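You operate a simulated robot arm through the tools that you are given. There is no shell and no other tool. Be economical: measure what you need, move in short steps, check, and stop when the job is done.

Carry out the task below with a simulated two-armed robot. There is one attempt and no reset: what you move stays moved.

## Task
Fit the black filter and white cup to the yellow-banded mould and clamp it.
Fine: heater off first and on again last; filter in the square seat, cup on the filter.

It is judged by the outcome, as a careful person would: the job done as asked, and still so three seconds after it is handed in. It fails if anything else is knocked over, pushed out of place, dropped, spilled or broken.

## Robot
Two 7-joint arms with two-finger grippers on one trunk, hanging from a carriage that runs on a gantry, over the field with the corners [-1.044, -2.358], [0.236, -2.336], [0.191, 0.363], [-1.089, 0.342] (x, y) and turns from -4.939 to 7.069 rad about z. Base frame: it is fixed where the carriage stands at the start and does not move with it; the origin is on the floor, on the carriage's upright axis, x ahead of it, y to its left, z up. Lengths are in m, angles in rad, forces in N, time in s.
The left shoulder is at the start at [0.04, 0.158, 1.311], the right one opposite. With the tool pointing down near the work surface each hand reaches from about 0.1 to 0.54 m from the robot's upright axis, wherever it stands, measured 20 degrees to its own side. Places, roughly: blue-marked mould base (25x9x6 cm) [0.3, 0.6, 0.9]; green-marked mould base [1, 0.75, 1]; heater switch [0.4, 0.4, 0.8]; large weight (7x7x9 cm) [0, 0.5, 0.9]; small weight (5x7x7 cm) [0, 0.7, 0.9]; square seat of the yellow-banded mould top [0.6, 0.6, 0.9]; stopper (3x3x4 cm) [0.9, 0.9, 0.9]; upper lock knob [0.9, 0.7, 0.9]; wooden wedge [1.5, 0.75, 0.75]. Payload 1.96 kg a hand.
Tool frame (each hand has its own): the origin (TCP) lies between the finger pads and is the grasp point; the fingertips stand 0.02 m ahead of it; z points along the fingers, y is the line along which they close. Largest opening 0.072 m; the body of the gripper starts 0.038 m behind the TCP.
Orientation is that of the tool frame in the base frame, as a unit quaternion [w, x, y, z]. With the fingers straight down and closing along the base's y, the tool's x points along the base's -x, its y along +y and its z along -z.

## Interface
- The arms move only by the tool step_arm. It takes "left_rows", "right_rows" or both (then of equal length, played together; a hand with none holds still); each is a list of rows, each an object (a shift or turn left out is 0, a gripper value left out holds the last) with "translation": the shift along the tool's x, y, z in mm, a list of three; "rot": the turn, a rotation vector about the tool's x, y, z in rad, a list of three; "grip": the closure, from 0 (fully open) to 1 (shut). In form: [{"translation": [x, y, z], "rot": [ax, ay, az], "grip": grip}, ...]. A call has 1 to 12 rows; each row shifts and turns the commanded pose from where the row before left it, along the tool's axes as they then stand. Rows are played at 5 a second. More than 0.05 m and 0.15 rad between two rows, or a gripper value outside its range, and nothing of the call is played. A pose out of reach is approached as far as the arm can. The call stops where the force on the tool passes 90 N (or 10 N more than at its start, if that is more) or the arm is blocked; 0.2 s more then pass. The fingers move at their own pace (about 0.045 m/s each) and stop on an object; they squeeze with about 31 N. The grip force told is the motor's: it shows also when the fingers shut on nothing. Time passes only in rows, and 0.2 s behind the last, so rows that do not move let the fingers close. It gives the time, the measured TCP pose, the force on the tool (base axes), the opening and the grip force at its end, in the units of the frame above (readings bear some noise), with the torque about the TCP (base axes, N m) and any sound that the robot's microphone picked up.
- Cameras (640 x 400 px; columns grow to the right, rows downward): "scene" is now at [0.2185, 0.0602, 1.6805]; the picture's right is [0.67, -0.74, 0.00], its down [-0.61, -0.55, -0.58] and it looks along [0.43, 0.39, -0.82] (base axes); focal length 280 px, centre (320, 200). "left" rides on the left gripper at [0.071, -0.019, -0.082] in its tool frame; the picture's right is [0.26, 0.97, 0.00], its down [-0.67, 0.18, -0.72] and it looks along [-0.69, 0.19, 0.70] (tool axes); focal length 280 px, centre (320, 200). "right" rides on the right gripper at [0.071, 0.019, -0.082] in its tool frame; the picture's right is [-0.26, 0.97, 0.00], its down [-0.67, -0.18, -0.71] and it looks along [-0.69, -0.19, 0.70] (tool axes); focal length 280 px, centre (320, 200). There is no depth. A picture from a camera that has moved, and an enlarged one, comes with that camera's place and axes in the base frame and with its lens. The place of the scene camera against the robot may be out by one fixed shift of up to 0.025 m in any direction.
- snapshot(camera): a new picture of that camera. The clock stands still meanwhile.
- raise_lower(by): slides the trunk up (or, below 0, down) by that many m; the arms and the scene camera ride with it, the base frame stays. It gives what a move gives, with no picture.
- base_move(legs): drives the robot by 1 to 6 legs, each [ahead, left, turn to the left] in m, m and rad, along the robot's own axes; the way and the turn of a leg run together, so that a leg with both is an arc; at most 1.5 m and 3.142 rad a leg. The arms and the cameras ride along, it lands a little off, and it stops where it bumps. It keeps to its track: a leg is cut to what the track allows. It gives what a move gives.
- head_to(pan, tilt): turns the head with the scene camera to pan (to the left, within 1.501 rad either way) and tilt (down, from -0.506 to 1.204), counted from straight ahead of the robot. It gives what a move gives.
- inspect(camera, box): a new picture of the part [left, top, right, bottom] of that camera's present view, enlarged. The clock stands still meanwhile.
- job_done(): hands the job in; it is judged then, once.

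Work in short steps. Places have to be worked out from the pictures, the camera data and where the tool is seen: move nearer, look again, correct. Check each grasp and each placing, and mend what went wrong. You have 120 turns and 100 pictures in all, those below and enlarged ones among them. Open the grippers and draw the arms clear of the work before you hand the job in, unless the task says otherwise; then end with one line.

The tools are called as name(argument=value, ...) on one line, values as JSON. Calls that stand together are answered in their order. step_arm: Moves the arms, as the interface text tells. Its arguments: {"type":"object","properties":{"left_rows":{"type":"array"},"right_rows":{"type":"array"}},"required":[]} The other tools are called the same way: raise_lower (by) slides the trunk up or down; base_move (legs) drives the base; head_to (pan, tilt) turns the head that bears the scene camera; snapshot (camera) takes a picture; inspect (camera, box) takes an enlarged picture of a part of a camera's view; job_done () hands the job in.

At the start:

```text
t: 0.0
left_ee_pos: [0.2861, 0.4222, 1.4001]
left_tool_rot: [0.0, 0.0, 1.0, 0.001]
left_ft_force: [-0.4, 0.2, 1.1]
left_torque: [0.01, 0.0, 0.03]
left_width: 0.0718
left_finger_force: 0.0
right_ee_pos: [0.3099, 0.0354, 1.4214]
right_tool_rot: [-0.011, 0.002, 1.0, -0.002]
right_ft_force: [-0.3, 0.2, 0.2]
right_torque: [0.0, -0.02, 0.0]
right_width: 0.0724
right_finger_force: 0.2
trunk travel left (down, up): [-0.634, 0.206]
robot x, y, heading: [-0.0037, 0.0002, 0.001]
head pan, tilt: [0.731, 0.955]
```

scene: 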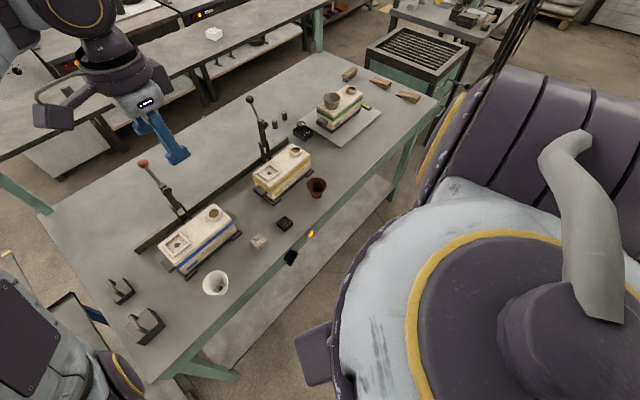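
right: 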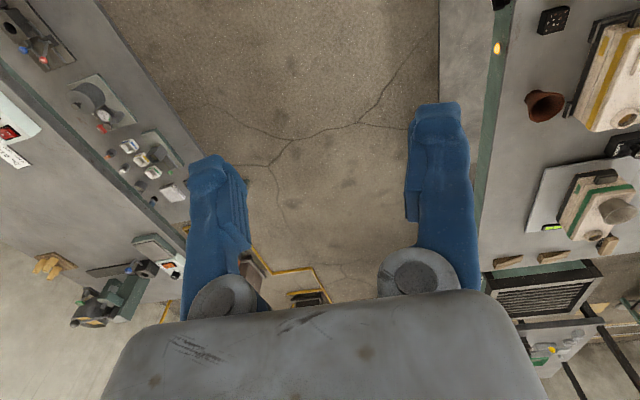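
left: 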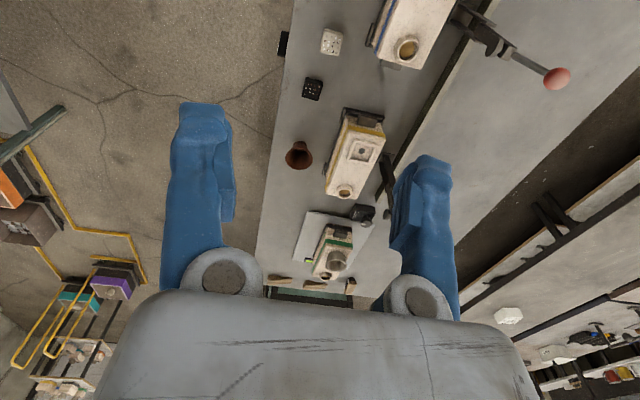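

I'll begin with enlarged views of the bench to identify moulds, filters, cups, the heater switch and clamps.

inspect(camera="scene", box=[220, 80, 400, 270])

inspect(camera="scene", box=[90, 140, 340, 350])

```text
2.11 times, centred on (310, 175) of scene
camera zoom: at [0.2185, 0.0602, 1.6805], right [0.67, -0.74, 0.0], down [-0.61, -0.55, -0.58], along [0.43, 0.39, -0.82], focal length 589 px, centre (341, 253)
```

zoom: 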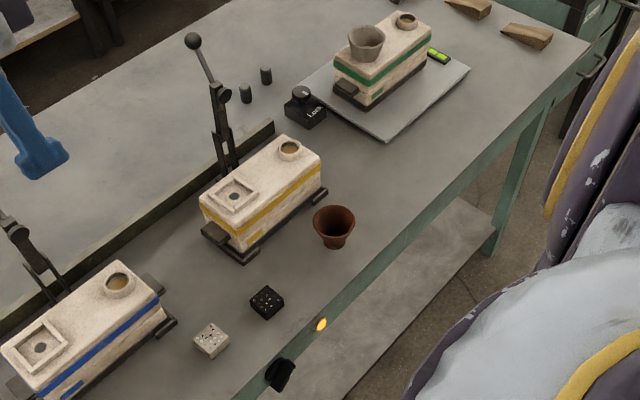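

```text
1.90 times, centred on (215, 245) of scene
camera zoom: at [0.2185, 0.0602, 1.6805], right [0.67, -0.74, 0.0], down [-0.61, -0.55, -0.58], along [0.43, 0.39, -0.82], focal length 533 px, centre (520, 114)
```

zoom: 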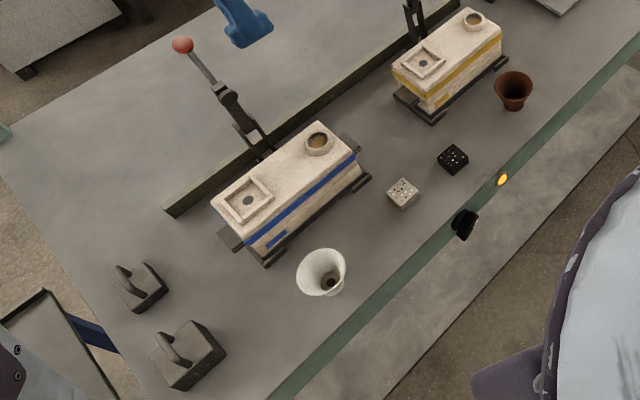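

The heater knob with its lit lamp is on the table's front edge. The yellow mould is at about (0.6, 0.65), with the black filter, a brown cup and the white cup near it, and a black-ball lever behind it. I'll turn to face the table and take a closer look.

base_move(legs=[[0.15, 0.0, 0.6], [0, 0, 0.6]])

head_to(pan=0.0, tilt=0.9)

snapshot(camera="scene")

```text
t: 3.8
left_ee_pos: [-0.168, 0.4517, 1.3999]
left_tool_rot: [0.0, -0.583, 0.812, 0.0]
left_ft_force: [-0.2, -0.2, 0.1]
left_torque: [0.02, -0.01, -0.01]
left_width: 0.0721
left_finger_force: 0.2
right_ee_pos: [0.2087, 0.3501, 1.4205]
right_tool_rot: [-0.012, -0.581, 0.814, -0.01]
right_ft_force: [0.3, -0.7, -0.5]
right_torque: [0.02, 0.01, 0.01]
right_width: 0.0722
right_finger_force: 0.1
trunk travel left (down, up): [-0.634, 0.206]
robot x, y, heading: [0.1405, 0.0427, 1.24]
head pan, tilt: [0.731, 0.955]
```

```text
t: 4.9
left_ee_pos: [-0.1673, 0.4522, 1.3994]
left_tool_rot: [0.0, -0.583, 0.812, 0.0]
left_ft_force: [-0.4, 0.6, 0.2]
left_torque: [0.01, -0.03, 0.0]
left_width: 0.072
left_finger_force: 0.2
right_ee_pos: [0.2078, 0.3513, 1.4206]
right_tool_rot: [-0.014, -0.58, 0.814, -0.01]
right_ft_force: [0.2, -0.3, -0.3]
right_torque: [0.0, 0.0, 0.01]
right_width: 0.0718
right_finger_force: 0.0
trunk travel left (down, up): [-0.634, 0.206]
robot x, y, heading: [0.139, 0.0462, 1.242]
head pan, tilt: [0.0, 0.901]
```

```text
94 pictures are left
camera scene: at [0.2208, 0.2811, 1.6845], right [0.95, -0.32, 0.0], down [-0.25, -0.74, -0.62], along [0.2, 0.59, -0.78], focal length 280 px, centre (320, 200)
```

scene: 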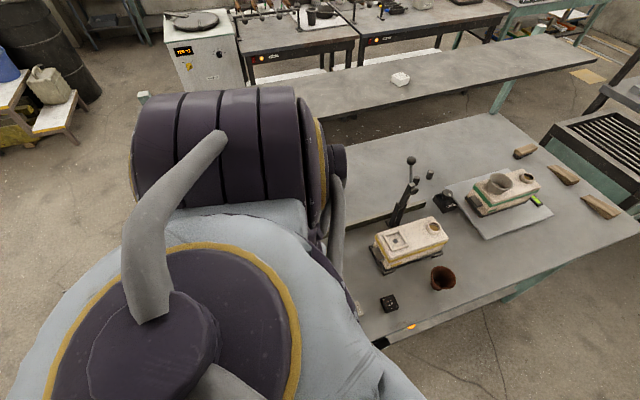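

The left arm blocks part of the view, but the yellow mould and its lever are visible, so I'll zoom in there and on the knob.

inspect(camera="scene", box=[340, 140, 470, 350])

inspect(camera="scene", box=[400, 140, 560, 250])

snapshot(camera="right")

```text
1.90 times, centred on (405, 245) of scene
camera zoom: at [0.2208, 0.2811, 1.6845], right [0.95, -0.32, 0.0], down [-0.25, -0.74, -0.62], along [0.2, 0.59, -0.78], focal length 533 px, centre (158, 114)
```

zoom: 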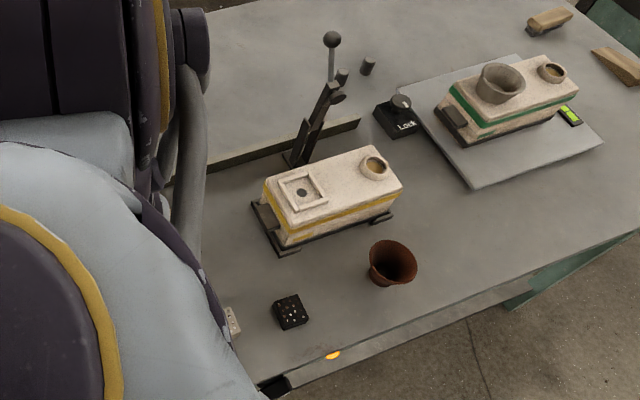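

```text
3.64 times, centred on (480, 195) of scene
camera zoom: at [0.2208, 0.2811, 1.6845], right [0.95, -0.32, 0.0], down [-0.25, -0.74, -0.62], along [0.2, 0.59, -0.78], focal length 1018 px, centre (-262, 218)
```

zoom: 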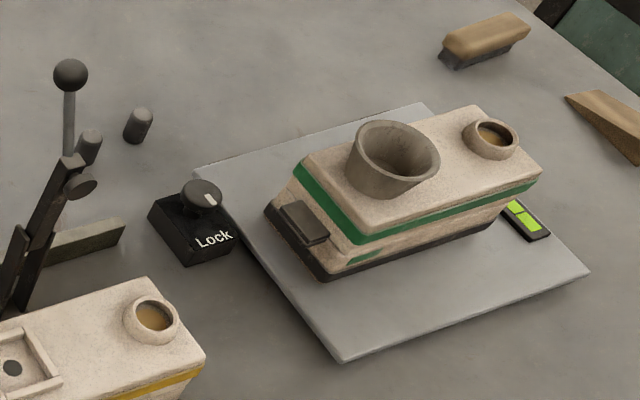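

```text
91 pictures are left
camera right: at [0.1679, 0.2937, 1.5029], right [-0.83, 0.56, -0.01], down [0.4, 0.6, 0.69], along [0.4, 0.57, -0.72], focal length 280 px, centre (320, 200)
```

right: 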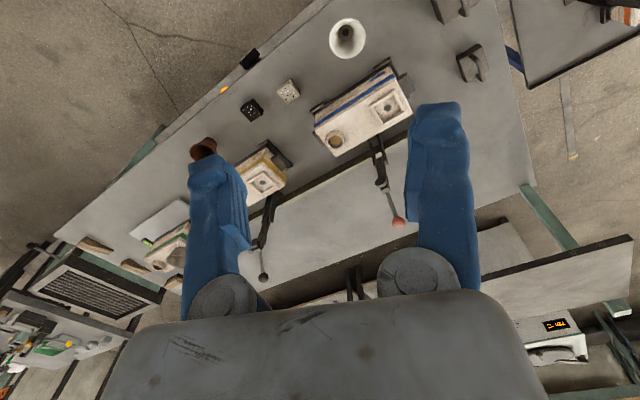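

Triangulating from two views gives these positions: knob (0.437, 0.388, 0.825), filter (0.497, 0.471, 0.87), seat (0.57, 0.61, 0.96) and lever ball (0.647, 0.749, 1.14). I'll lower the trunk partway and bring the right hand over to look at the knob.

raise_lower(by=-0.3)

snapshot(camera="right")

```text
t: 7.9
left_ee_pos: [-0.1661, 0.4531, 1.1002]
left_tool_rot: [-0.001, -0.583, 0.812, 0.0]
left_ft_force: [0.3, -0.9, 0.2]
left_torque: [0.02, 0.01, -0.01]
left_width: 0.0719
left_finger_force: 0.1
right_ee_pos: [0.2087, 0.3509, 1.1188]
right_tool_rot: [-0.014, -0.58, 0.814, -0.01]
right_ft_force: [-0.5, 0.2, 0.7]
right_torque: [-0.01, 0.0, 0.0]
right_width: 0.0719
right_finger_force: 0.0
trunk travel left (down, up): [-0.334, 0.506]
robot x, y, heading: [0.1437, 0.0463, 1.245]
head pan, tilt: [0.0, 0.901]
```

```text
90 pictures are left
camera right: at [0.1678, 0.2936, 1.203], right [-0.83, 0.56, -0.01], down [0.4, 0.6, 0.69], along [0.39, 0.57, -0.72], focal length 280 px, centre (320, 200)
```

right: 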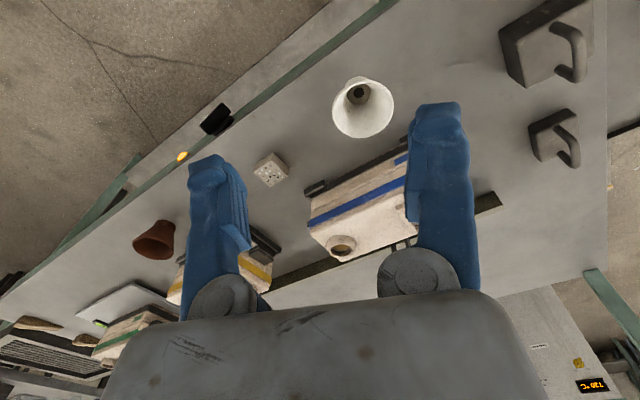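

I'm moving the right hand in front of the table edge to about (0.36, 0.27, 0.96) so its camera can view the knob.

step_arm(right_rows=[{"translation": [4, -28, 27]}, {"translation": [4, -28, 27]}, {"translation": [4, -28, 27]}, {"translation": [4, -28, 27]}, {"translation": [4, -28, 27]}, {"translation": [4, -28, 27]}])

snapshot(camera="right")

snapshot(camera="scene")

```text
t: 9.3
left_ee_pos: [-0.1665, 0.4516, 1.1004]
left_tool_rot: [0.0, -0.582, 0.813, 0.0]
left_ft_force: [-0.2, -0.1, 0.0]
left_torque: [-0.03, -0.01, -0.01]
left_width: 0.072
left_finger_force: 0.0
right_ee_pos: [0.3564, 0.2671, 0.9575]
right_tool_rot: [-0.013, -0.58, 0.814, -0.01]
right_ft_force: [0.2, -0.3, 0.4]
right_torque: [-0.02, 0.0, 0.0]
right_width: 0.0717
right_finger_force: 0.0
trunk travel left (down, up): [-0.334, 0.506]
robot x, y, heading: [0.1411, 0.0477, 1.245]
head pan, tilt: [0.0, 0.901]
```

```text
89 pictures are left
camera right: at [0.3163, 0.2092, 1.04], right [-0.83, 0.56, -0.01], down [0.4, 0.6, 0.69], along [0.4, 0.57, -0.72], focal length 280 px, centre (320, 200)
```

right: 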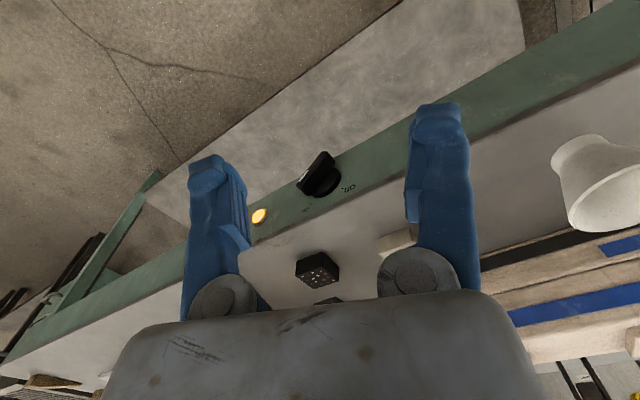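

```text
88 pictures are left
camera scene: at [0.2211, 0.2809, 1.3845], right [0.95, -0.32, 0.0], down [-0.25, -0.74, -0.62], along [0.2, 0.59, -0.78], focal length 280 px, centre (320, 200)
```

scene: 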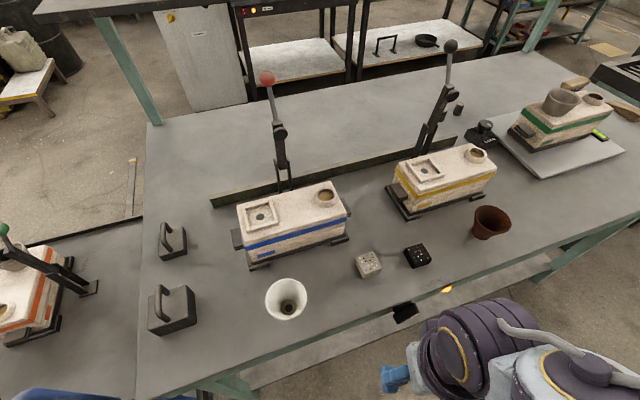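

Now both views are clear, so I'll zoom in on the knob and its legend, and on the clamp.

inspect(camera="right", box=[240, 130, 380, 230])

inspect(camera="scene", box=[370, 30, 530, 250])

inspect(camera="scene", box=[220, 60, 360, 270])

```text
4.00 times, centred on (310, 180) of right
camera zoom: at [0.3163, 0.2092, 1.04], right [-0.83, 0.56, -0.01], down [0.4, 0.6, 0.69], along [0.4, 0.57, -0.72], focal length 1122 px, centre (360, 280)
```

zoom: 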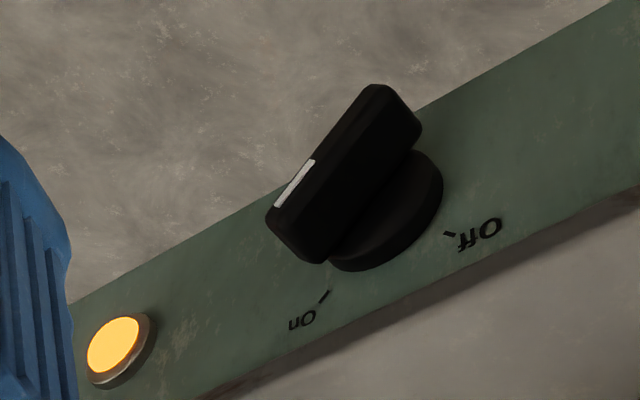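

```text
1.82 times, centred on (450, 140) of scene
camera zoom: at [0.2211, 0.2809, 1.3845], right [0.95, -0.32, 0.0], down [-0.25, -0.74, -0.62], along [0.2, 0.59, -0.78], focal length 509 px, centre (84, 309)
```

zoom: 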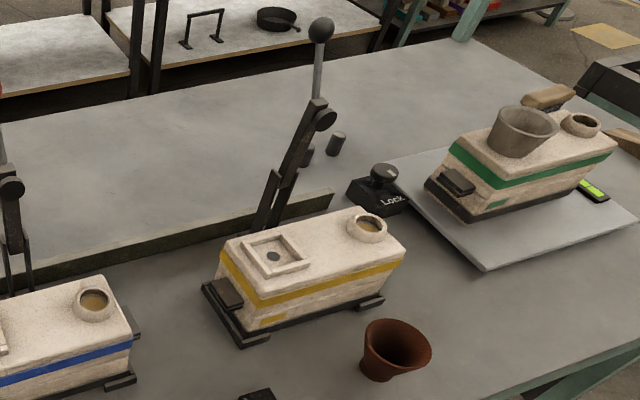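

```text
1.90 times, centred on (290, 165) of scene
camera zoom: at [0.2211, 0.2809, 1.3845], right [0.95, -0.32, 0.0], down [-0.25, -0.74, -0.62], along [0.2, 0.59, -0.78], focal length 533 px, centre (377, 267)
```

zoom: 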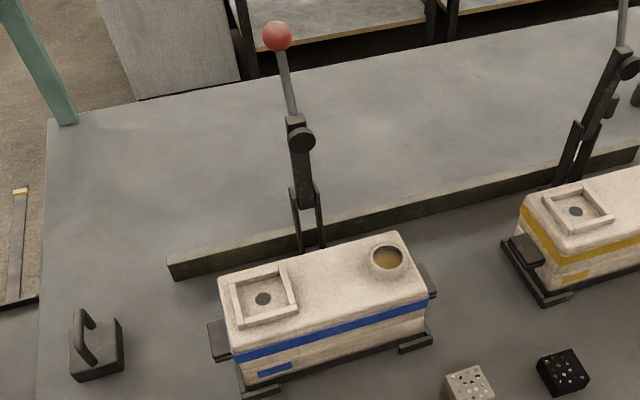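

The knob bar now points to "On" (upper right as I face it) and "Off" is upper left, so it needs a 90° counter-clockwise turn. The panel is at y≈0.37, with the knob centre near (0.42, 0.37, 0.815). I'll back off and square up to the table so the right tool can point horizontally at the knob.

base_move(legs=[[-0.216, -0.135, 0], [0, 0, 0.33]])

step_arm(right_rows=[{"rot": [0, -0.14, 0]}, {"rot": [0, -0.14, 0]}, {"rot": [0, -0.14, 0]}, {"rot": [0, -0.14, 0]}, {"rot": [0, -0.14, 0]}, {"rot": [0, -0.14, 0]}, {"rot": [0, -0.14, 0]}, {"rot": [0, -0.14, 0]}, {"rot": [0, -0.14, 0]}, {"rot": [0, -0.14, 0]}, {"rot": [0, -0.14, 0]}, {"rot": [0, -0.03, 0]}])

snapshot(camera="right")

snapshot(camera="scene")

```text
t: 12.1
left_ee_pos: [-0.2236, 0.0863, 1.0998]
left_tool_rot: [0.001, -0.705, 0.709, 0.001]
left_ft_force: [0.5, 0.2, 0.6]
left_torque: [0.02, 0.03, 0.0]
left_width: 0.0717
left_finger_force: 0.1
right_ee_pos: [0.3323, 0.0753, 0.9585]
right_tool_rot: [-0.01, -0.703, 0.711, -0.012]
right_ft_force: [0.1, -0.6, 0.1]
right_torque: [0.03, -0.06, 0.03]
right_width: 0.0719
right_finger_force: 0.1
trunk travel left (down, up): [-0.334, 0.506]
robot x, y, heading: [0.1973, -0.2029, 1.565]
head pan, tilt: [0.0, 0.901]
```

```text
t: 14.9
left_ee_pos: [-0.2223, 0.086, 1.0996]
left_tool_rot: [0.0, -0.705, 0.71, 0.0]
left_ft_force: [-0.4, 0.4, -0.1]
left_torque: [0.03, -0.03, 0.0]
left_width: 0.0721
left_finger_force: 0.0
right_ee_pos: [0.3081, 0.1767, 1.0401]
right_tool_rot: [0.501, -0.451, 0.551, 0.491]
right_ft_force: [-0.9, 0.2, 0.2]
right_torque: [-0.04, 0.01, 0.04]
right_width: 0.072
right_finger_force: 0.0
right hand out of reach, approached as far as the arm can: row 4, 5, 6, 7, 8, 9, 10, 11, 12
trunk travel left (down, up): [-0.334, 0.506]
robot x, y, heading: [0.1981, -0.2032, 1.566]
head pan, tilt: [0.0, 0.901]
stopped in row 12 (right hand): the arm was blocked; the commanded pose is now the measured one
```

```text
84 pictures are left
camera right: at [0.2711, 0.097, 0.9718], right [-0.93, 0.11, 0.35], down [0.16, -0.73, 0.67], along [0.33, 0.68, 0.66], focal length 280 px, centre (320, 200)
```

right: 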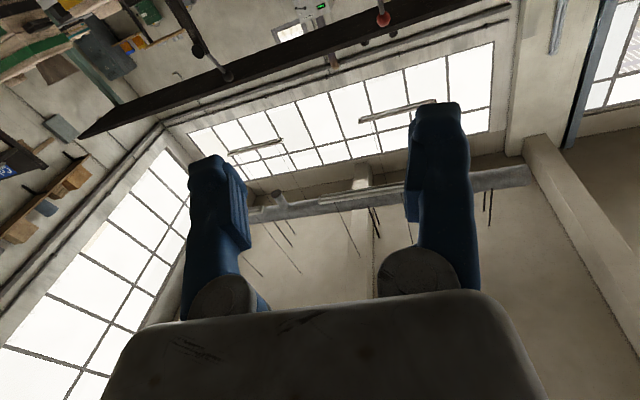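

```text
83 pictures are left
camera scene: at [0.2032, 0.0445, 1.3845], right [1.0, -0.01, 0.0], down [0.0, -0.78, -0.62], along [0.0, 0.62, -0.78], focal length 280 px, centre (320, 200)
```

scene: 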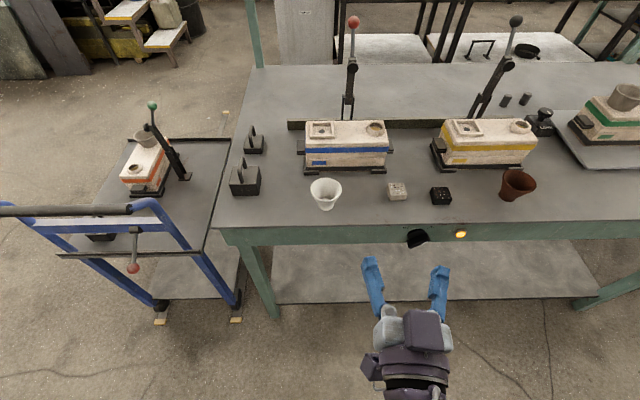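

The tool is now nearly horizontal; it was too close to the body to go further. I'll correct the orientation, go to a standoff at (0.42, 0.27, 0.817) and roll +45° to line up with the bar.

step_arm(right_rows=[{"rot": [-0.11, -0.01, -0.09]}, {"translation": [32, -16, 13.3]}, {"translation": [32, -16, 13.3]}, {"translation": [32, -16, 13.3]}, {"translation": [32, -16, 13.3]}, {"translation": [32, -16, 13.3]}, {"translation": [32, -16, 13.3]}, {"translation": [32, -16, 13.3]}])

snapshot(camera="right")

```text
t: 16.7
left_ee_pos: [-0.2222, 0.0863, 1.1007]
left_tool_rot: [0.0, -0.704, 0.71, -0.001]
left_ft_force: [-0.2, -0.2, -0.1]
left_torque: [0.03, -0.03, 0.01]
left_width: 0.0719
left_finger_force: 0.1
right_ee_pos: [0.4114, 0.3128, 0.8491]
right_tool_rot: [-0.499, 0.502, -0.499, -0.501]
right_ft_force: [0.8, -0.7, 0.5]
right_torque: [-0.01, -0.01, -0.01]
right_width: 0.072
right_finger_force: 0.1
right hand out of reach, approached as far as the arm can: row 1, 3, 4, 5, 6
trunk travel left (down, up): [-0.334, 0.506]
robot x, y, heading: [0.1965, -0.2027, 1.569]
head pan, tilt: [0.0, 0.901]
```

```text
82 pictures are left
camera right: at [0.3907, 0.2313, 0.778], right [-0.97, 0.0, 0.26], down [0.18, -0.71, 0.68], along [0.18, 0.7, 0.69], focal length 280 px, centre (320, 200)
```

right: 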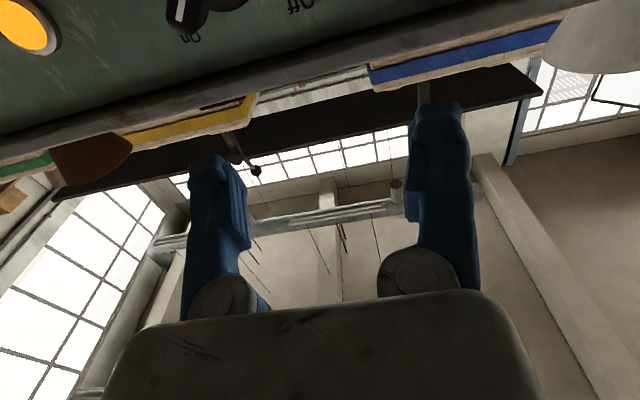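

The tool is exactly horizontal. Triangulating the labels puts the panel at y≈0.395 and the knob centre at about (0.437, 0.395, 0.78). I'll back off a little, move down to that line and roll +45°.

step_arm(right_rows=[{"translation": [23, -9, -11]}, {"translation": [23, -9, -11]}, {"translation": [22, -8, -11]}, {"rot": [0, 0, 0.15]}, {"rot": [0, 0, 0.15]}, {"rot": [0, 0, 0.15]}, {"rot": [0, 0, 0.15]}, {"rot": [0, 0, 0.15]}, {"rot": [0, 0, 0.035]}])

snapshot(camera="right")

inspect(camera="scene", box=[350, 180, 510, 280])

```text
t: 18.7
left_ee_pos: [-0.2216, 0.0855, 1.1007]
left_tool_rot: [0.0, -0.706, 0.708, 0.0]
left_ft_force: [0.0, 0.9, 0.3]
left_torque: [-0.02, 0.0, -0.01]
left_width: 0.0721
left_finger_force: 0.1
right_ee_pos: [0.4356, 0.2812, 0.7813]
right_tool_rot: [0.27, -0.271, 0.654, 0.653]
right_ft_force: [-0.2, 0.0, 0.6]
right_torque: [-0.04, -0.02, 0.02]
right_width: 0.0719
right_finger_force: 0.1
trunk travel left (down, up): [-0.334, 0.506]
robot x, y, heading: [0.1948, -0.204, 1.567]
head pan, tilt: [0.0, 0.901]
```

```text
81 pictures are left
camera right: at [0.3717, 0.1997, 0.7447], right [-0.5, 0.0, 0.87], down [0.61, -0.71, 0.35], along [0.62, 0.7, 0.35], focal length 280 px, centre (320, 200)
```

right: 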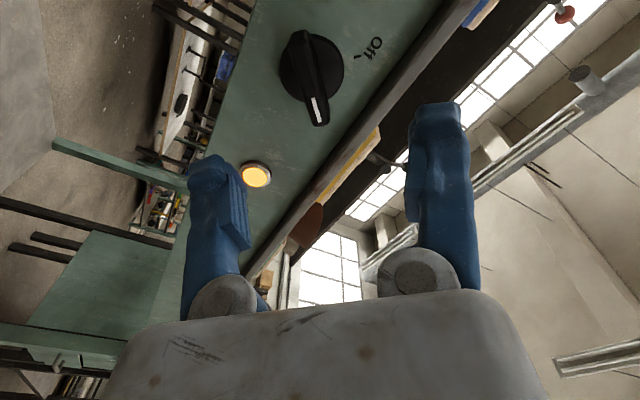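

```text
4.00 times, centred on (430, 230) of scene
camera zoom: at [0.203, 0.0444, 1.3845], right [1.0, -0.01, 0.0], down [0.0, -0.78, -0.62], along [0.0, 0.62, -0.78], focal length 1119 px, centre (-120, 80)
```

zoom: 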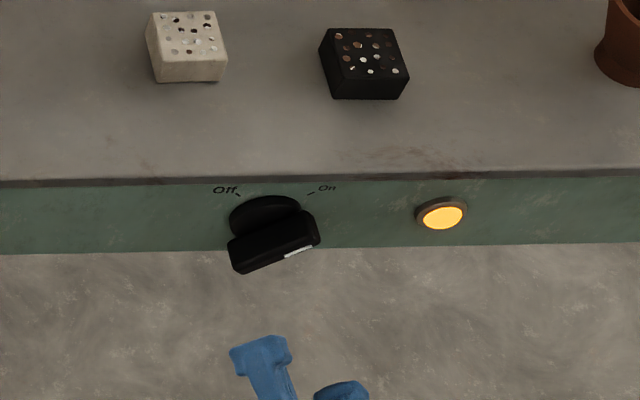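

The knob lies about 8 mm below my line, at (0.432, 0.773). The fingers straddle the bar direction well, so I'll shift and advance to TCP y≈0.352.

step_arm(right_rows=[{"translation": [8, -3, 0]}, {"translation": [0, 0, 24]}, {"translation": [0, 0, 24]}, {"translation": [0, 0, 22]}])

snapshot(camera="right")

inspect(camera="scene", box=[350, 180, 510, 280])

```text
t: 19.7
left_ee_pos: [-0.2213, 0.0856, 1.0998]
left_tool_rot: [0.001, -0.705, 0.709, 0.0]
left_ft_force: [0.1, -1.0, -0.3]
left_torque: [0.01, 0.04, 0.02]
left_width: 0.072
left_finger_force: 0.0
right_ee_pos: [0.4319, 0.3516, 0.774]
right_tool_rot: [0.27, -0.272, 0.653, 0.653]
right_ft_force: [-0.3, 0.1, 0.0]
right_torque: [-0.01, -0.02, 0.01]
right_width: 0.0719
right_finger_force: 0.0
trunk travel left (down, up): [-0.334, 0.506]
robot x, y, heading: [0.1952, -0.2034, 1.564]
head pan, tilt: [0.0, 0.901]
```

```text
79 pictures are left
camera right: at [0.3676, 0.2706, 0.737], right [-0.5, 0.0, 0.87], down [0.61, -0.71, 0.35], along [0.62, 0.7, 0.36], focal length 280 px, centre (320, 200)
```

right: 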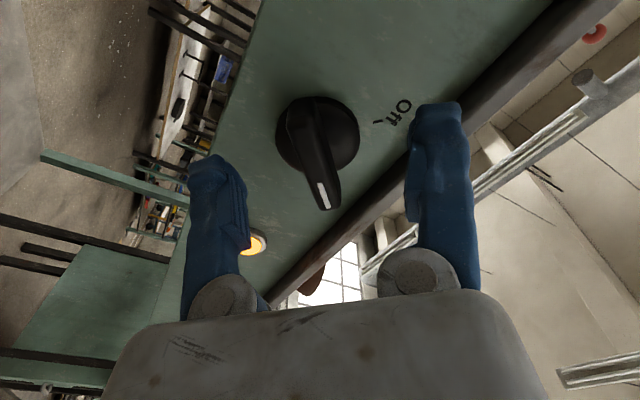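

```text
4.00 times, centred on (430, 230) of scene
camera zoom: at [0.203, 0.0447, 1.3845], right [1.0, -0.01, 0.0], down [0.0, -0.78, -0.62], along [0.0, 0.62, -0.78], focal length 1119 px, centre (-120, 80)
```

zoom: 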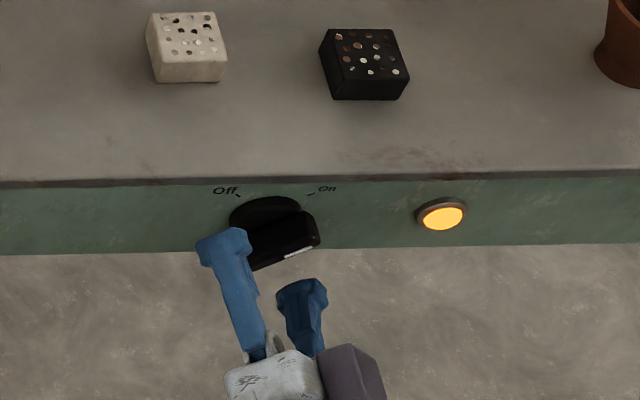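

Triangulation puts the disc front at y≈0.388 and the bar front at about 0.363. I'll advance 10 mm more (tips at 0.382) and close on the bar.

step_arm(right_rows=[{"translation": [0, 0, 10]}, {"grip": 0.6}, {"grip": 1}, {"grip": 1}, {"grip": 1}])

snapshot(camera="right")

```text
t: 20.9
left_ee_pos: [-0.2206, 0.0853, 1.1002]
left_tool_rot: [0.0, -0.705, 0.71, 0.0]
left_ft_force: [-0.5, 0.1, 0.4]
left_torque: [-0.01, -0.04, 0.02]
left_width: 0.072
left_finger_force: 0.1
right_ee_pos: [0.4344, 0.3606, 0.773]
right_tool_rot: [0.272, -0.273, 0.655, 0.65]
right_ft_force: [11.4, 8.4, -18.2]
right_torque: [-0.21, 0.06, -0.15]
right_width: 0.0127
right_finger_force: 21.5
trunk travel left (down, up): [-0.334, 0.506]
robot x, y, heading: [0.1945, -0.2057, 1.567]
head pan, tilt: [0.0, 0.901]
```

```text
77 pictures are left
camera right: at [0.3707, 0.279, 0.7356], right [-0.5, 0.01, 0.87], down [0.6, -0.71, 0.36], along [0.62, 0.7, 0.35], focal length 280 px, centre (320, 200)
```

right: 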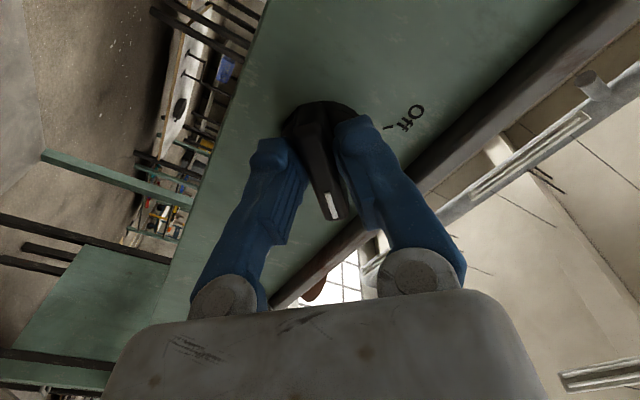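

The bar is gripped (12.7 mm). I'll shift 1.5 mm to relieve the side load, then turn counter-clockwise toward Off.

step_arm(right_rows=[{"translation": [0, -1.5, 0]}, {"rot": [0, 0, -0.15]}, {"rot": [0, 0, -0.15]}, {"rot": [0, 0, -0.15]}, {"rot": [0, 0, -0.15]}, {"rot": [0, 0, -0.15]}, {"rot": [0, 0, -0.15]}, {"rot": [0, 0, -0.15]}, {"rot": [0, 0, -0.15]}, {"rot": [0, 0, -0.15]}, {"rot": [0, 0, -0.15]}])

snapshot(camera="right")

inspect(camera="scene", box=[350, 180, 510, 280])

```text
t: 23.3
left_ee_pos: [-0.217, 0.0833, 1.0975]
left_tool_rot: [0.001, -0.704, 0.71, -0.003]
left_ft_force: [0.1, -0.5, -0.3]
left_torque: [0.03, 0.01, 0.01]
left_width: 0.0721
left_finger_force: 0.1
right_ee_pos: [0.4441, 0.3586, 0.7749]
right_tool_rot: [-0.645, 0.645, -0.289, -0.291]
right_ft_force: [32.8, -11.0, 3.6]
right_torque: [0.16, 0.1, -0.32]
right_width: 0.0122
right_finger_force: 38.8
trunk travel left (down, up): [-0.334, 0.506]
robot x, y, heading: [0.1974, -0.2059, 1.57]
head pan, tilt: [0.0, 0.901]
```

```text
76 pictures are left
camera right: at [0.4753, 0.2786, 0.7079], right [-0.9, 0.0, -0.44], down [-0.31, -0.72, 0.63], along [-0.32, 0.7, 0.64], focal length 280 px, centre (320, 200)
```

right: 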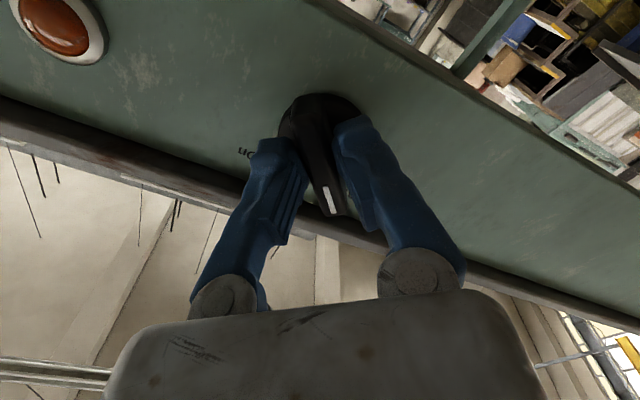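

```text
4.00 times, centred on (430, 230) of scene
camera zoom: at [0.208, 0.0431, 1.3845], right [1.0, -0.01, 0.01], down [0.0, -0.78, -0.62], along [0.01, 0.62, -0.78], focal length 1119 px, centre (-120, 80)
```

zoom: 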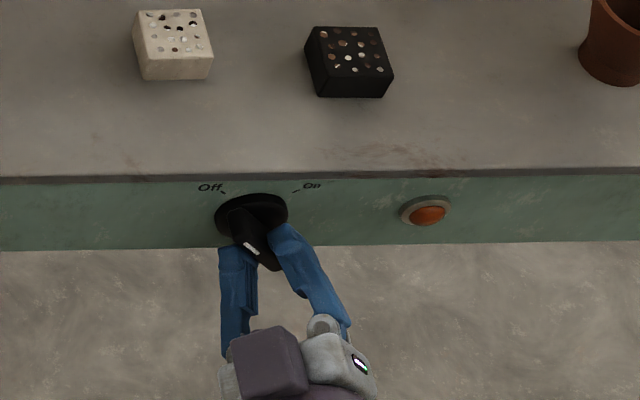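

The lamp is out and the knob points to Off, so I'll release it and retreat.

step_arm(right_rows=[{"grip": 0.5}, {"grip": 0}, {"grip": 0}, {"translation": [0, 0, -30]}, {"translation": [0, 0, -30]}, {"translation": [0, 0, -30]}])

inspect(camera="scene", box=[350, 180, 510, 280])

```text
t: 24.7
left_ee_pos: [-0.2234, 0.0859, 1.0998]
left_tool_rot: [0.0, -0.705, 0.709, 0.0]
left_ft_force: [0.1, 0.7, -0.5]
left_torque: [0.02, 0.0, 0.03]
left_width: 0.0721
left_finger_force: 0.1
right_ee_pos: [0.4345, 0.2701, 0.7732]
right_tool_rot: [-0.643, 0.644, -0.292, -0.294]
right_ft_force: [0.5, -0.2, -0.7]
right_torque: [-0.03, -0.01, 0.01]
right_width: 0.0722
right_finger_force: 0.1
trunk travel left (down, up): [-0.334, 0.506]
robot x, y, heading: [0.1976, -0.2062, 1.566]
head pan, tilt: [0.0, 0.901]
```

```text
4.00 times, centred on (430, 230) of scene
camera zoom: at [0.2032, 0.044, 1.3844], right [1.0, -0.01, 0.0], down [0.0, -0.78, -0.62], along [0.0, 0.62, -0.78], focal length 1119 px, centre (-120, 80)
```

zoom: 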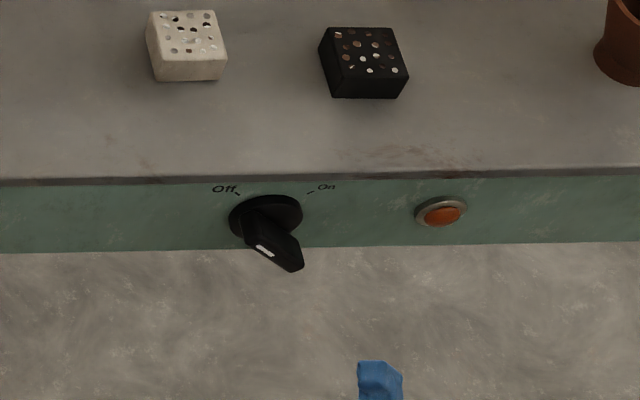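

The heater is confirmed off. Next I'll roll back, raise the hand and point the tool down again, ready to pick up the filter.

step_arm(right_rows=[{"rot": [0, 0, 0.15]}, {"rot": [0, 0, 0.15]}, {"rot": [0, 0, 0.15]}, {"rot": [0, 0, 0.15]}, {"rot": [0, 0, 0.115]}, {"translation": [-45, 0, 0]}, {"translation": [-45, 0, 0]}, {"translation": [-45, 0, 0]}, {"translation": [-45, 0, 0]}])

step_arm(right_rows=[{"rot": [0, 0.14, 0]}, {"rot": [0, 0.14, 0]}, {"rot": [0, 0.14, 0]}, {"rot": [0, 0.14, 0]}, {"rot": [0, 0.14, 0]}, {"rot": [0, 0.14, 0]}, {"rot": [0, 0.14, 0]}, {"rot": [0, 0.14, 0]}, {"rot": [0, 0.14, 0]}, {"rot": [0, 0.14, 0]}, {"rot": [0, 0.14, 0]}, {"rot": [0, 0.03, 0]}])

```text
t: 26.7
left_ee_pos: [-0.223, 0.0846, 1.1004]
left_tool_rot: [0.0, -0.705, 0.709, 0.0]
left_ft_force: [-0.6, -0.1, 0.5]
left_torque: [0.0, 0.0, 0.02]
left_width: 0.0723
left_finger_force: 0.0
right_ee_pos: [0.4358, 0.2702, 0.954]
right_tool_rot: [-0.499, 0.502, -0.5, -0.5]
right_ft_force: [-0.6, 0.5, 0.1]
right_torque: [-0.02, 0.0, 0.02]
right_width: 0.0721
right_finger_force: 0.0
trunk travel left (down, up): [-0.334, 0.506]
robot x, y, heading: [0.1965, -0.1992, 1.565]
head pan, tilt: [0.0, 0.901]
```

```text
t: 29.3
left_ee_pos: [-0.2241, 0.0871, 1.1003]
left_tool_rot: [-0.001, -0.705, 0.709, 0.0]
left_ft_force: [-0.1, -0.4, 0.3]
left_torque: [-0.04, -0.01, 0.03]
left_width: 0.072
left_finger_force: 0.1
right_ee_pos: [0.4336, 0.2714, 0.9523]
right_tool_rot: [0.0, 0.708, -0.706, 0.001]
right_ft_force: [0.4, 0.0, 0.8]
right_torque: [0.02, -0.01, -0.05]
right_width: 0.0723
right_finger_force: 0.1
trunk travel left (down, up): [-0.334, 0.506]
robot x, y, heading: [0.1959, -0.203, 1.566]
head pan, tilt: [0.0, 0.901]
```

I'll raise the right hand and pull it back for clearance, then drive closer to the table.

step_arm(right_rows=[{"translation": [25, 0, -30]}, {"translation": [25, 0, -30]}, {"translation": [25, 0, -30]}, {"translation": [25, 0, -30]}])

base_move(legs=[[0.42, 0.0, 0.0]])

snapshot(camera="scene")

snapshot(camera="right")

```text
t: 30.3
left_ee_pos: [-0.2223, 0.0852, 1.0993]
left_tool_rot: [0.001, -0.705, 0.709, -0.001]
left_ft_force: [1.2, -0.1, 0.1]
left_torque: [0.0, 0.0, 0.0]
left_width: 0.072
left_finger_force: 0.2
right_ee_pos: [0.4315, 0.1705, 1.0733]
right_tool_rot: [0.0, 0.708, -0.706, 0.002]
right_ft_force: [0.1, 0.0, -0.5]
right_torque: [0.03, -0.03, 0.0]
right_width: 0.072
right_finger_force: 0.1
trunk travel left (down, up): [-0.334, 0.506]
robot x, y, heading: [0.1976, -0.2038, 1.566]
head pan, tilt: [0.0, 0.901]
```

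```text
t: 33.0
left_ee_pos: [-0.2366, 0.5141, 1.1006]
left_tool_rot: [0.0, 0.711, -0.703, 0.0]
left_ft_force: [-0.1, 0.1, -0.2]
left_torque: [0.0, 0.0, 0.02]
left_width: 0.0721
left_finger_force: 0.0
right_ee_pos: [0.4176, 0.6107, 1.0743]
right_tool_rot: [0.0, 0.714, -0.7, 0.0]
right_ft_force: [0.5, 0.1, 0.2]
right_torque: [-0.04, 0.0, 0.01]
right_width: 0.072
right_finger_force: 0.1
trunk travel left (down, up): [-0.334, 0.506]
robot x, y, heading: [0.1895, 0.2305, 1.583]
head pan, tilt: [0.0, 0.901]
```

```text
73 pictures are left
camera scene: at [0.1911, 0.4801, 1.3845], right [1.0, 0.01, 0.0], down [0.01, -0.78, -0.62], along [-0.01, 0.62, -0.78], focal length 280 px, centre (320, 200)
```

scene: 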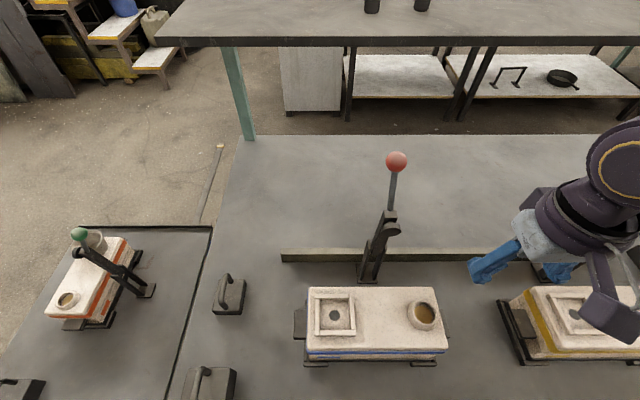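

```text
72 pictures are left
camera right: at [0.3984, 0.5407, 1.1544], right [-0.97, 0.24, 0.0], down [0.17, 0.68, 0.72], along [0.17, 0.69, -0.7], focal length 280 px, centre (320, 200)
```

right: 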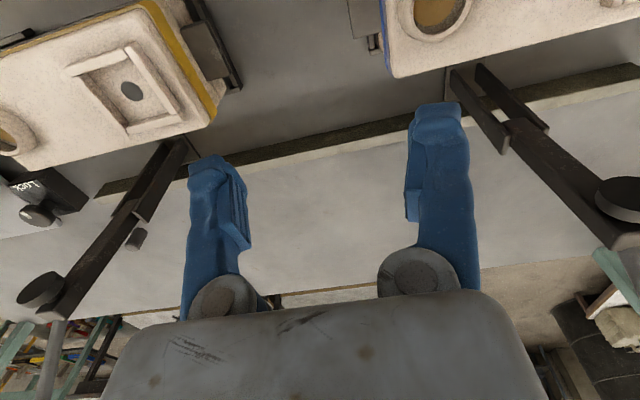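

The orange mould on the cart may show what a clamped state looks like, so I'll zoom in on it and on the blue clamp.

inspect(camera="scene", box=[30, 210, 190, 340])

inspect(camera="scene", box=[290, 140, 450, 370])

```text
3.08 times, centred on (110, 275) of scene
camera zoom: at [0.1911, 0.4801, 1.3845], right [1.0, 0.01, 0.0], down [0.01, -0.78, -0.62], along [-0.01, 0.62, -0.78], focal length 861 px, centre (966, -31)
```

zoom: 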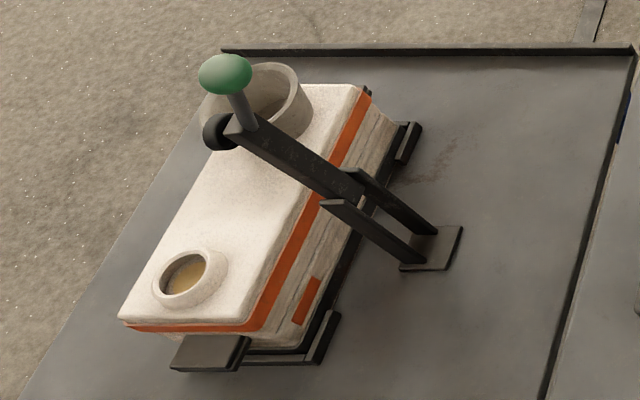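

```text
1.74 times, centred on (370, 255) of scene
camera zoom: at [0.1911, 0.4801, 1.3845], right [1.0, 0.01, 0.0], down [0.01, -0.78, -0.62], along [-0.01, 0.62, -0.78], focal length 487 px, centre (233, 104)
```

zoom: 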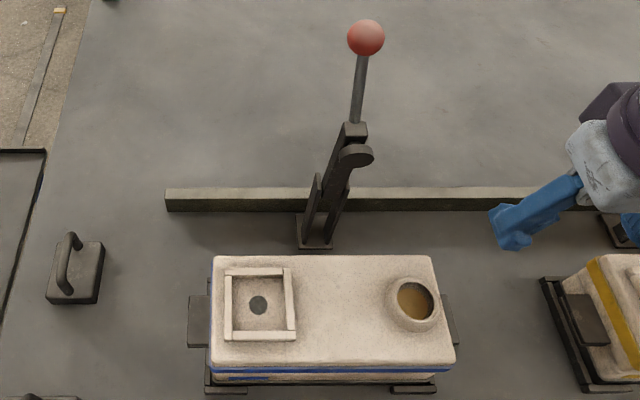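

The orange clamp shows the closed state: the arm is folded over the mould between cup and outlet with its pad pressing down. I'll turn right a little so the filter and seat lie in the right hand's best zone.

base_move(legs=[[0, 0, -0.4]])

snapshot(camera="right")

snapshot(camera="scene")

```text
t: 34.6
left_ee_pos: [-0.0939, 0.6563, 1.1005]
left_tool_rot: [0.0, -0.559, 0.829, 0.0]
left_ft_force: [-0.4, -0.9, -0.6]
left_torque: [0.0, -0.02, 0.01]
left_width: 0.0718
left_finger_force: 0.1
right_ee_pos: [0.5461, 0.4927, 1.0738]
right_tool_rot: [0.001, -0.562, 0.827, -0.001]
right_ft_force: [1.0, -0.3, 0.9]
right_torque: [-0.01, 0.0, 0.02]
right_width: 0.0719
right_finger_force: 0.1
trunk travel left (down, up): [-0.334, 0.506]
robot x, y, heading: [0.1896, 0.2314, 1.188]
head pan, tilt: [0.0, 0.901]
```

```text
69 pictures are left
camera right: at [0.501, 0.4353, 1.1544], right [-0.8, 0.6, 0.0], down [0.42, 0.56, 0.72], along [0.43, 0.57, -0.7], focal length 280 px, centre (320, 200)
```

right: 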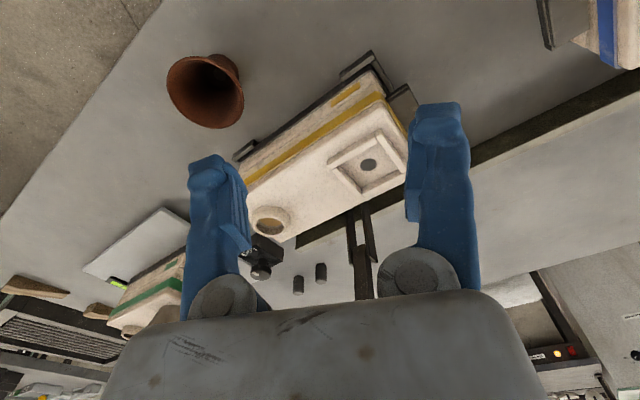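

```text
68 pictures are left
camera scene: at [0.2826, 0.4626, 1.3845], right [0.93, -0.38, 0.0], down [-0.29, -0.73, -0.62], along [0.23, 0.58, -0.78], focal length 280 px, centre (320, 200)
```

scene: 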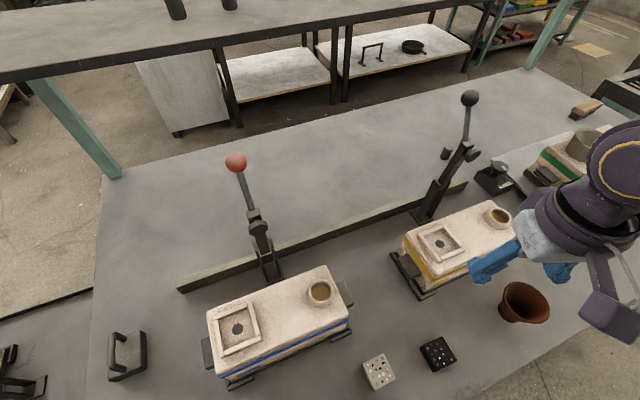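

From two right-camera views the seat centre is at about (0.566, 0.599, 0.937), and the filter is near (0.486, 0.452). I'll move the hand to view the filter.

step_arm(right_rows=[{"translation": [28.4, 12.4, 30.8]}, {"translation": [28.4, 12.4, 30.8]}, {"translation": [28.4, 12.4, 30.8]}, {"translation": [28.4, 12.4, 30.8]}, {"translation": [28.4, 12.4, 30.8]}])

snapshot(camera="right")

```text
t: 35.8
left_ee_pos: [-0.0948, 0.656, 1.1002]
left_tool_rot: [0.0, -0.559, 0.829, 0.0]
left_ft_force: [-0.6, -0.2, -0.6]
left_torque: [0.0, 0.0, 0.0]
left_width: 0.0717
left_finger_force: 0.0
right_ee_pos: [0.488, 0.4367, 0.9038]
right_tool_rot: [-0.015, -0.556, 0.831, 0.019]
right_ft_force: [0.4, 1.0, 0.1]
right_torque: [-0.01, -0.07, 0.0]
right_width: 0.0723
right_finger_force: 0.1
right hand out of reach, approached as far as the arm can: row 2, 3, 4, 5
trunk travel left (down, up): [-0.334, 0.506]
robot x, y, heading: [0.19, 0.2344, 1.187]
head pan, tilt: [0.0, 0.901]
```

```text
67 pictures are left
camera right: at [0.4459, 0.379, 0.9849], right [-0.79, 0.61, 0.04], down [0.46, 0.54, 0.7], along [0.4, 0.58, -0.71], focal length 280 px, centre (320, 200)
```

right: 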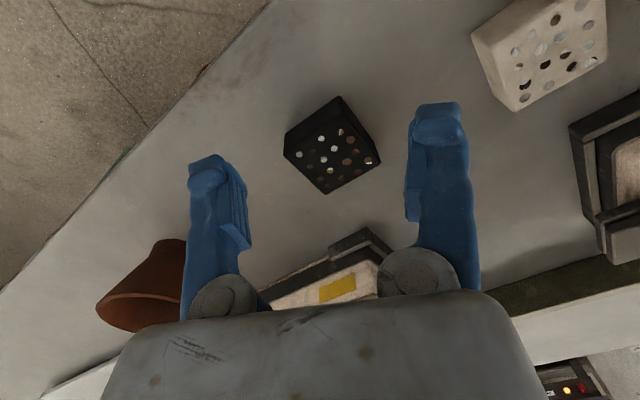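

The filter is a square of about 36 mm, aligned with the base axes and centred near (0.492, 0.462), with its top at about 0.86. I'll hover over it and yaw to align with its sides.

step_arm(right_rows=[{"translation": [-46.5, -11.5, 0]}, {"translation": [-46.5, -11.5, 0]}, {"rot": [0, 0, -0.126]}, {"rot": [0, 0, -0.126]}, {"rot": [0, 0, -0.126]}, {}])

snapshot(camera="right")

```text
t: 37.2
left_ee_pos: [-0.0933, 0.6561, 1.1001]
left_tool_rot: [0.001, -0.559, 0.829, 0.0]
left_ft_force: [-0.4, 0.2, 0.0]
left_torque: [0.02, 0.0, 0.02]
left_width: 0.0718
left_finger_force: 0.1
right_ee_pos: [0.5427, 0.5157, 0.9029]
right_tool_rot: [0.001, 0.708, -0.706, 0.001]
right_ft_force: [-0.2, 0.3, 0.3]
right_torque: [0.0, -0.01, -0.02]
right_width: 0.072
right_finger_force: 0.1
trunk travel left (down, up): [-0.334, 0.506]
robot x, y, heading: [0.1884, 0.2321, 1.19]
head pan, tilt: [0.0, 0.901]
```

```text
66 pictures are left
camera right: at [0.5223, 0.4459, 0.9834], right [-0.97, 0.26, 0.0], down [0.18, 0.68, 0.71], along [0.19, 0.69, -0.7], focal length 280 px, centre (320, 200)
```

right: 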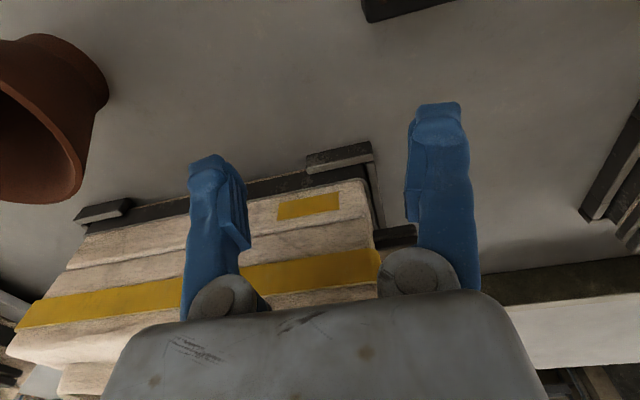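

The commanded pose had been clamped to the reachable one, so the hand is offset toward the mould. I'll shift to the filter at the same height.

step_arm(right_rows=[{"translation": [27, 26, 0]}, {"translation": [27, 25, 0]}, {}])

snapshot(camera="right")

```text
t: 38.0
left_ee_pos: [-0.0943, 0.6561, 1.0996]
left_tool_rot: [0.0, -0.56, 0.829, -0.001]
left_ft_force: [-0.2, 1.0, -0.7]
left_torque: [-0.03, 0.01, 0.0]
left_width: 0.0723
left_finger_force: 0.1
right_ee_pos: [0.4919, 0.4626, 0.9025]
right_tool_rot: [0.0, 0.708, -0.706, 0.002]
right_ft_force: [-0.1, 0.1, -0.2]
right_torque: [0.01, -0.03, -0.03]
right_width: 0.0721
right_finger_force: 0.0
trunk travel left (down, up): [-0.334, 0.506]
robot x, y, heading: [0.1902, 0.2341, 1.191]
head pan, tilt: [0.0, 0.901]
```

```text
65 pictures are left
camera right: at [0.4725, 0.3918, 0.9831], right [-0.97, 0.26, 0.0], down [0.18, 0.68, 0.71], along [0.19, 0.69, -0.7], focal length 280 px, centre (320, 200)
```

right: 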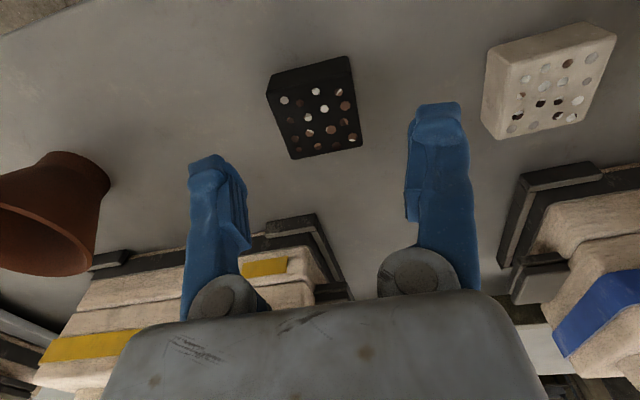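

The filter's top centre is refined to (0.494, 0.464, 0.852). I'll grip only its upper ~12 mm so the fingers stay clear of the seat rim: descend to TCP z 0.859 and close.

step_arm(right_rows=[{"translation": [-1, -2, 22]}, {"translation": [0, 0, 21.5]}, {"grip": 0.5}, {"grip": 1}, {"grip": 1}, {"grip": 1}])

snapshot(camera="right")

```text
t: 39.4
left_ee_pos: [-0.0935, 0.6563, 1.1005]
left_tool_rot: [0.0, -0.559, 0.829, 0.0]
left_ft_force: [0.2, -0.1, 0.1]
left_torque: [0.03, 0.0, -0.01]
left_width: 0.0722
left_finger_force: 0.2
right_ee_pos: [0.4966, 0.4635, 0.8596]
right_tool_rot: [0.0, 0.708, -0.706, 0.0]
right_ft_force: [-2.5, -0.9, 12.9]
right_torque: [0.0, 0.21, 0.04]
right_width: 0.0383
right_finger_force: 31.3
trunk travel left (down, up): [-0.334, 0.506]
robot x, y, heading: [0.1913, 0.2357, 1.181]
head pan, tilt: [0.0, 0.901]
```

```text
64 pictures are left
camera right: at [0.4758, 0.3926, 0.9407], right [-0.97, 0.26, 0.0], down [0.18, 0.68, 0.72], along [0.19, 0.69, -0.7], focal length 280 px, centre (320, 200)
```

right: 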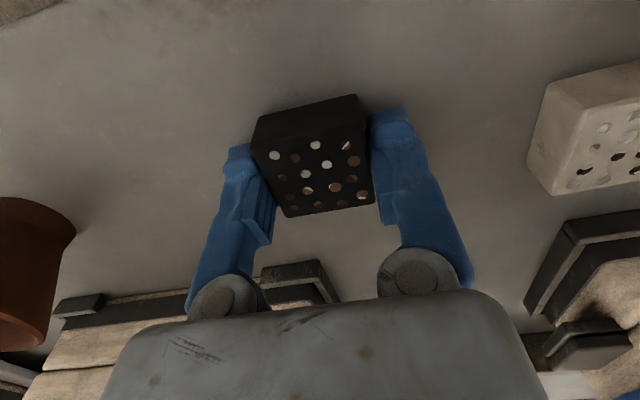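

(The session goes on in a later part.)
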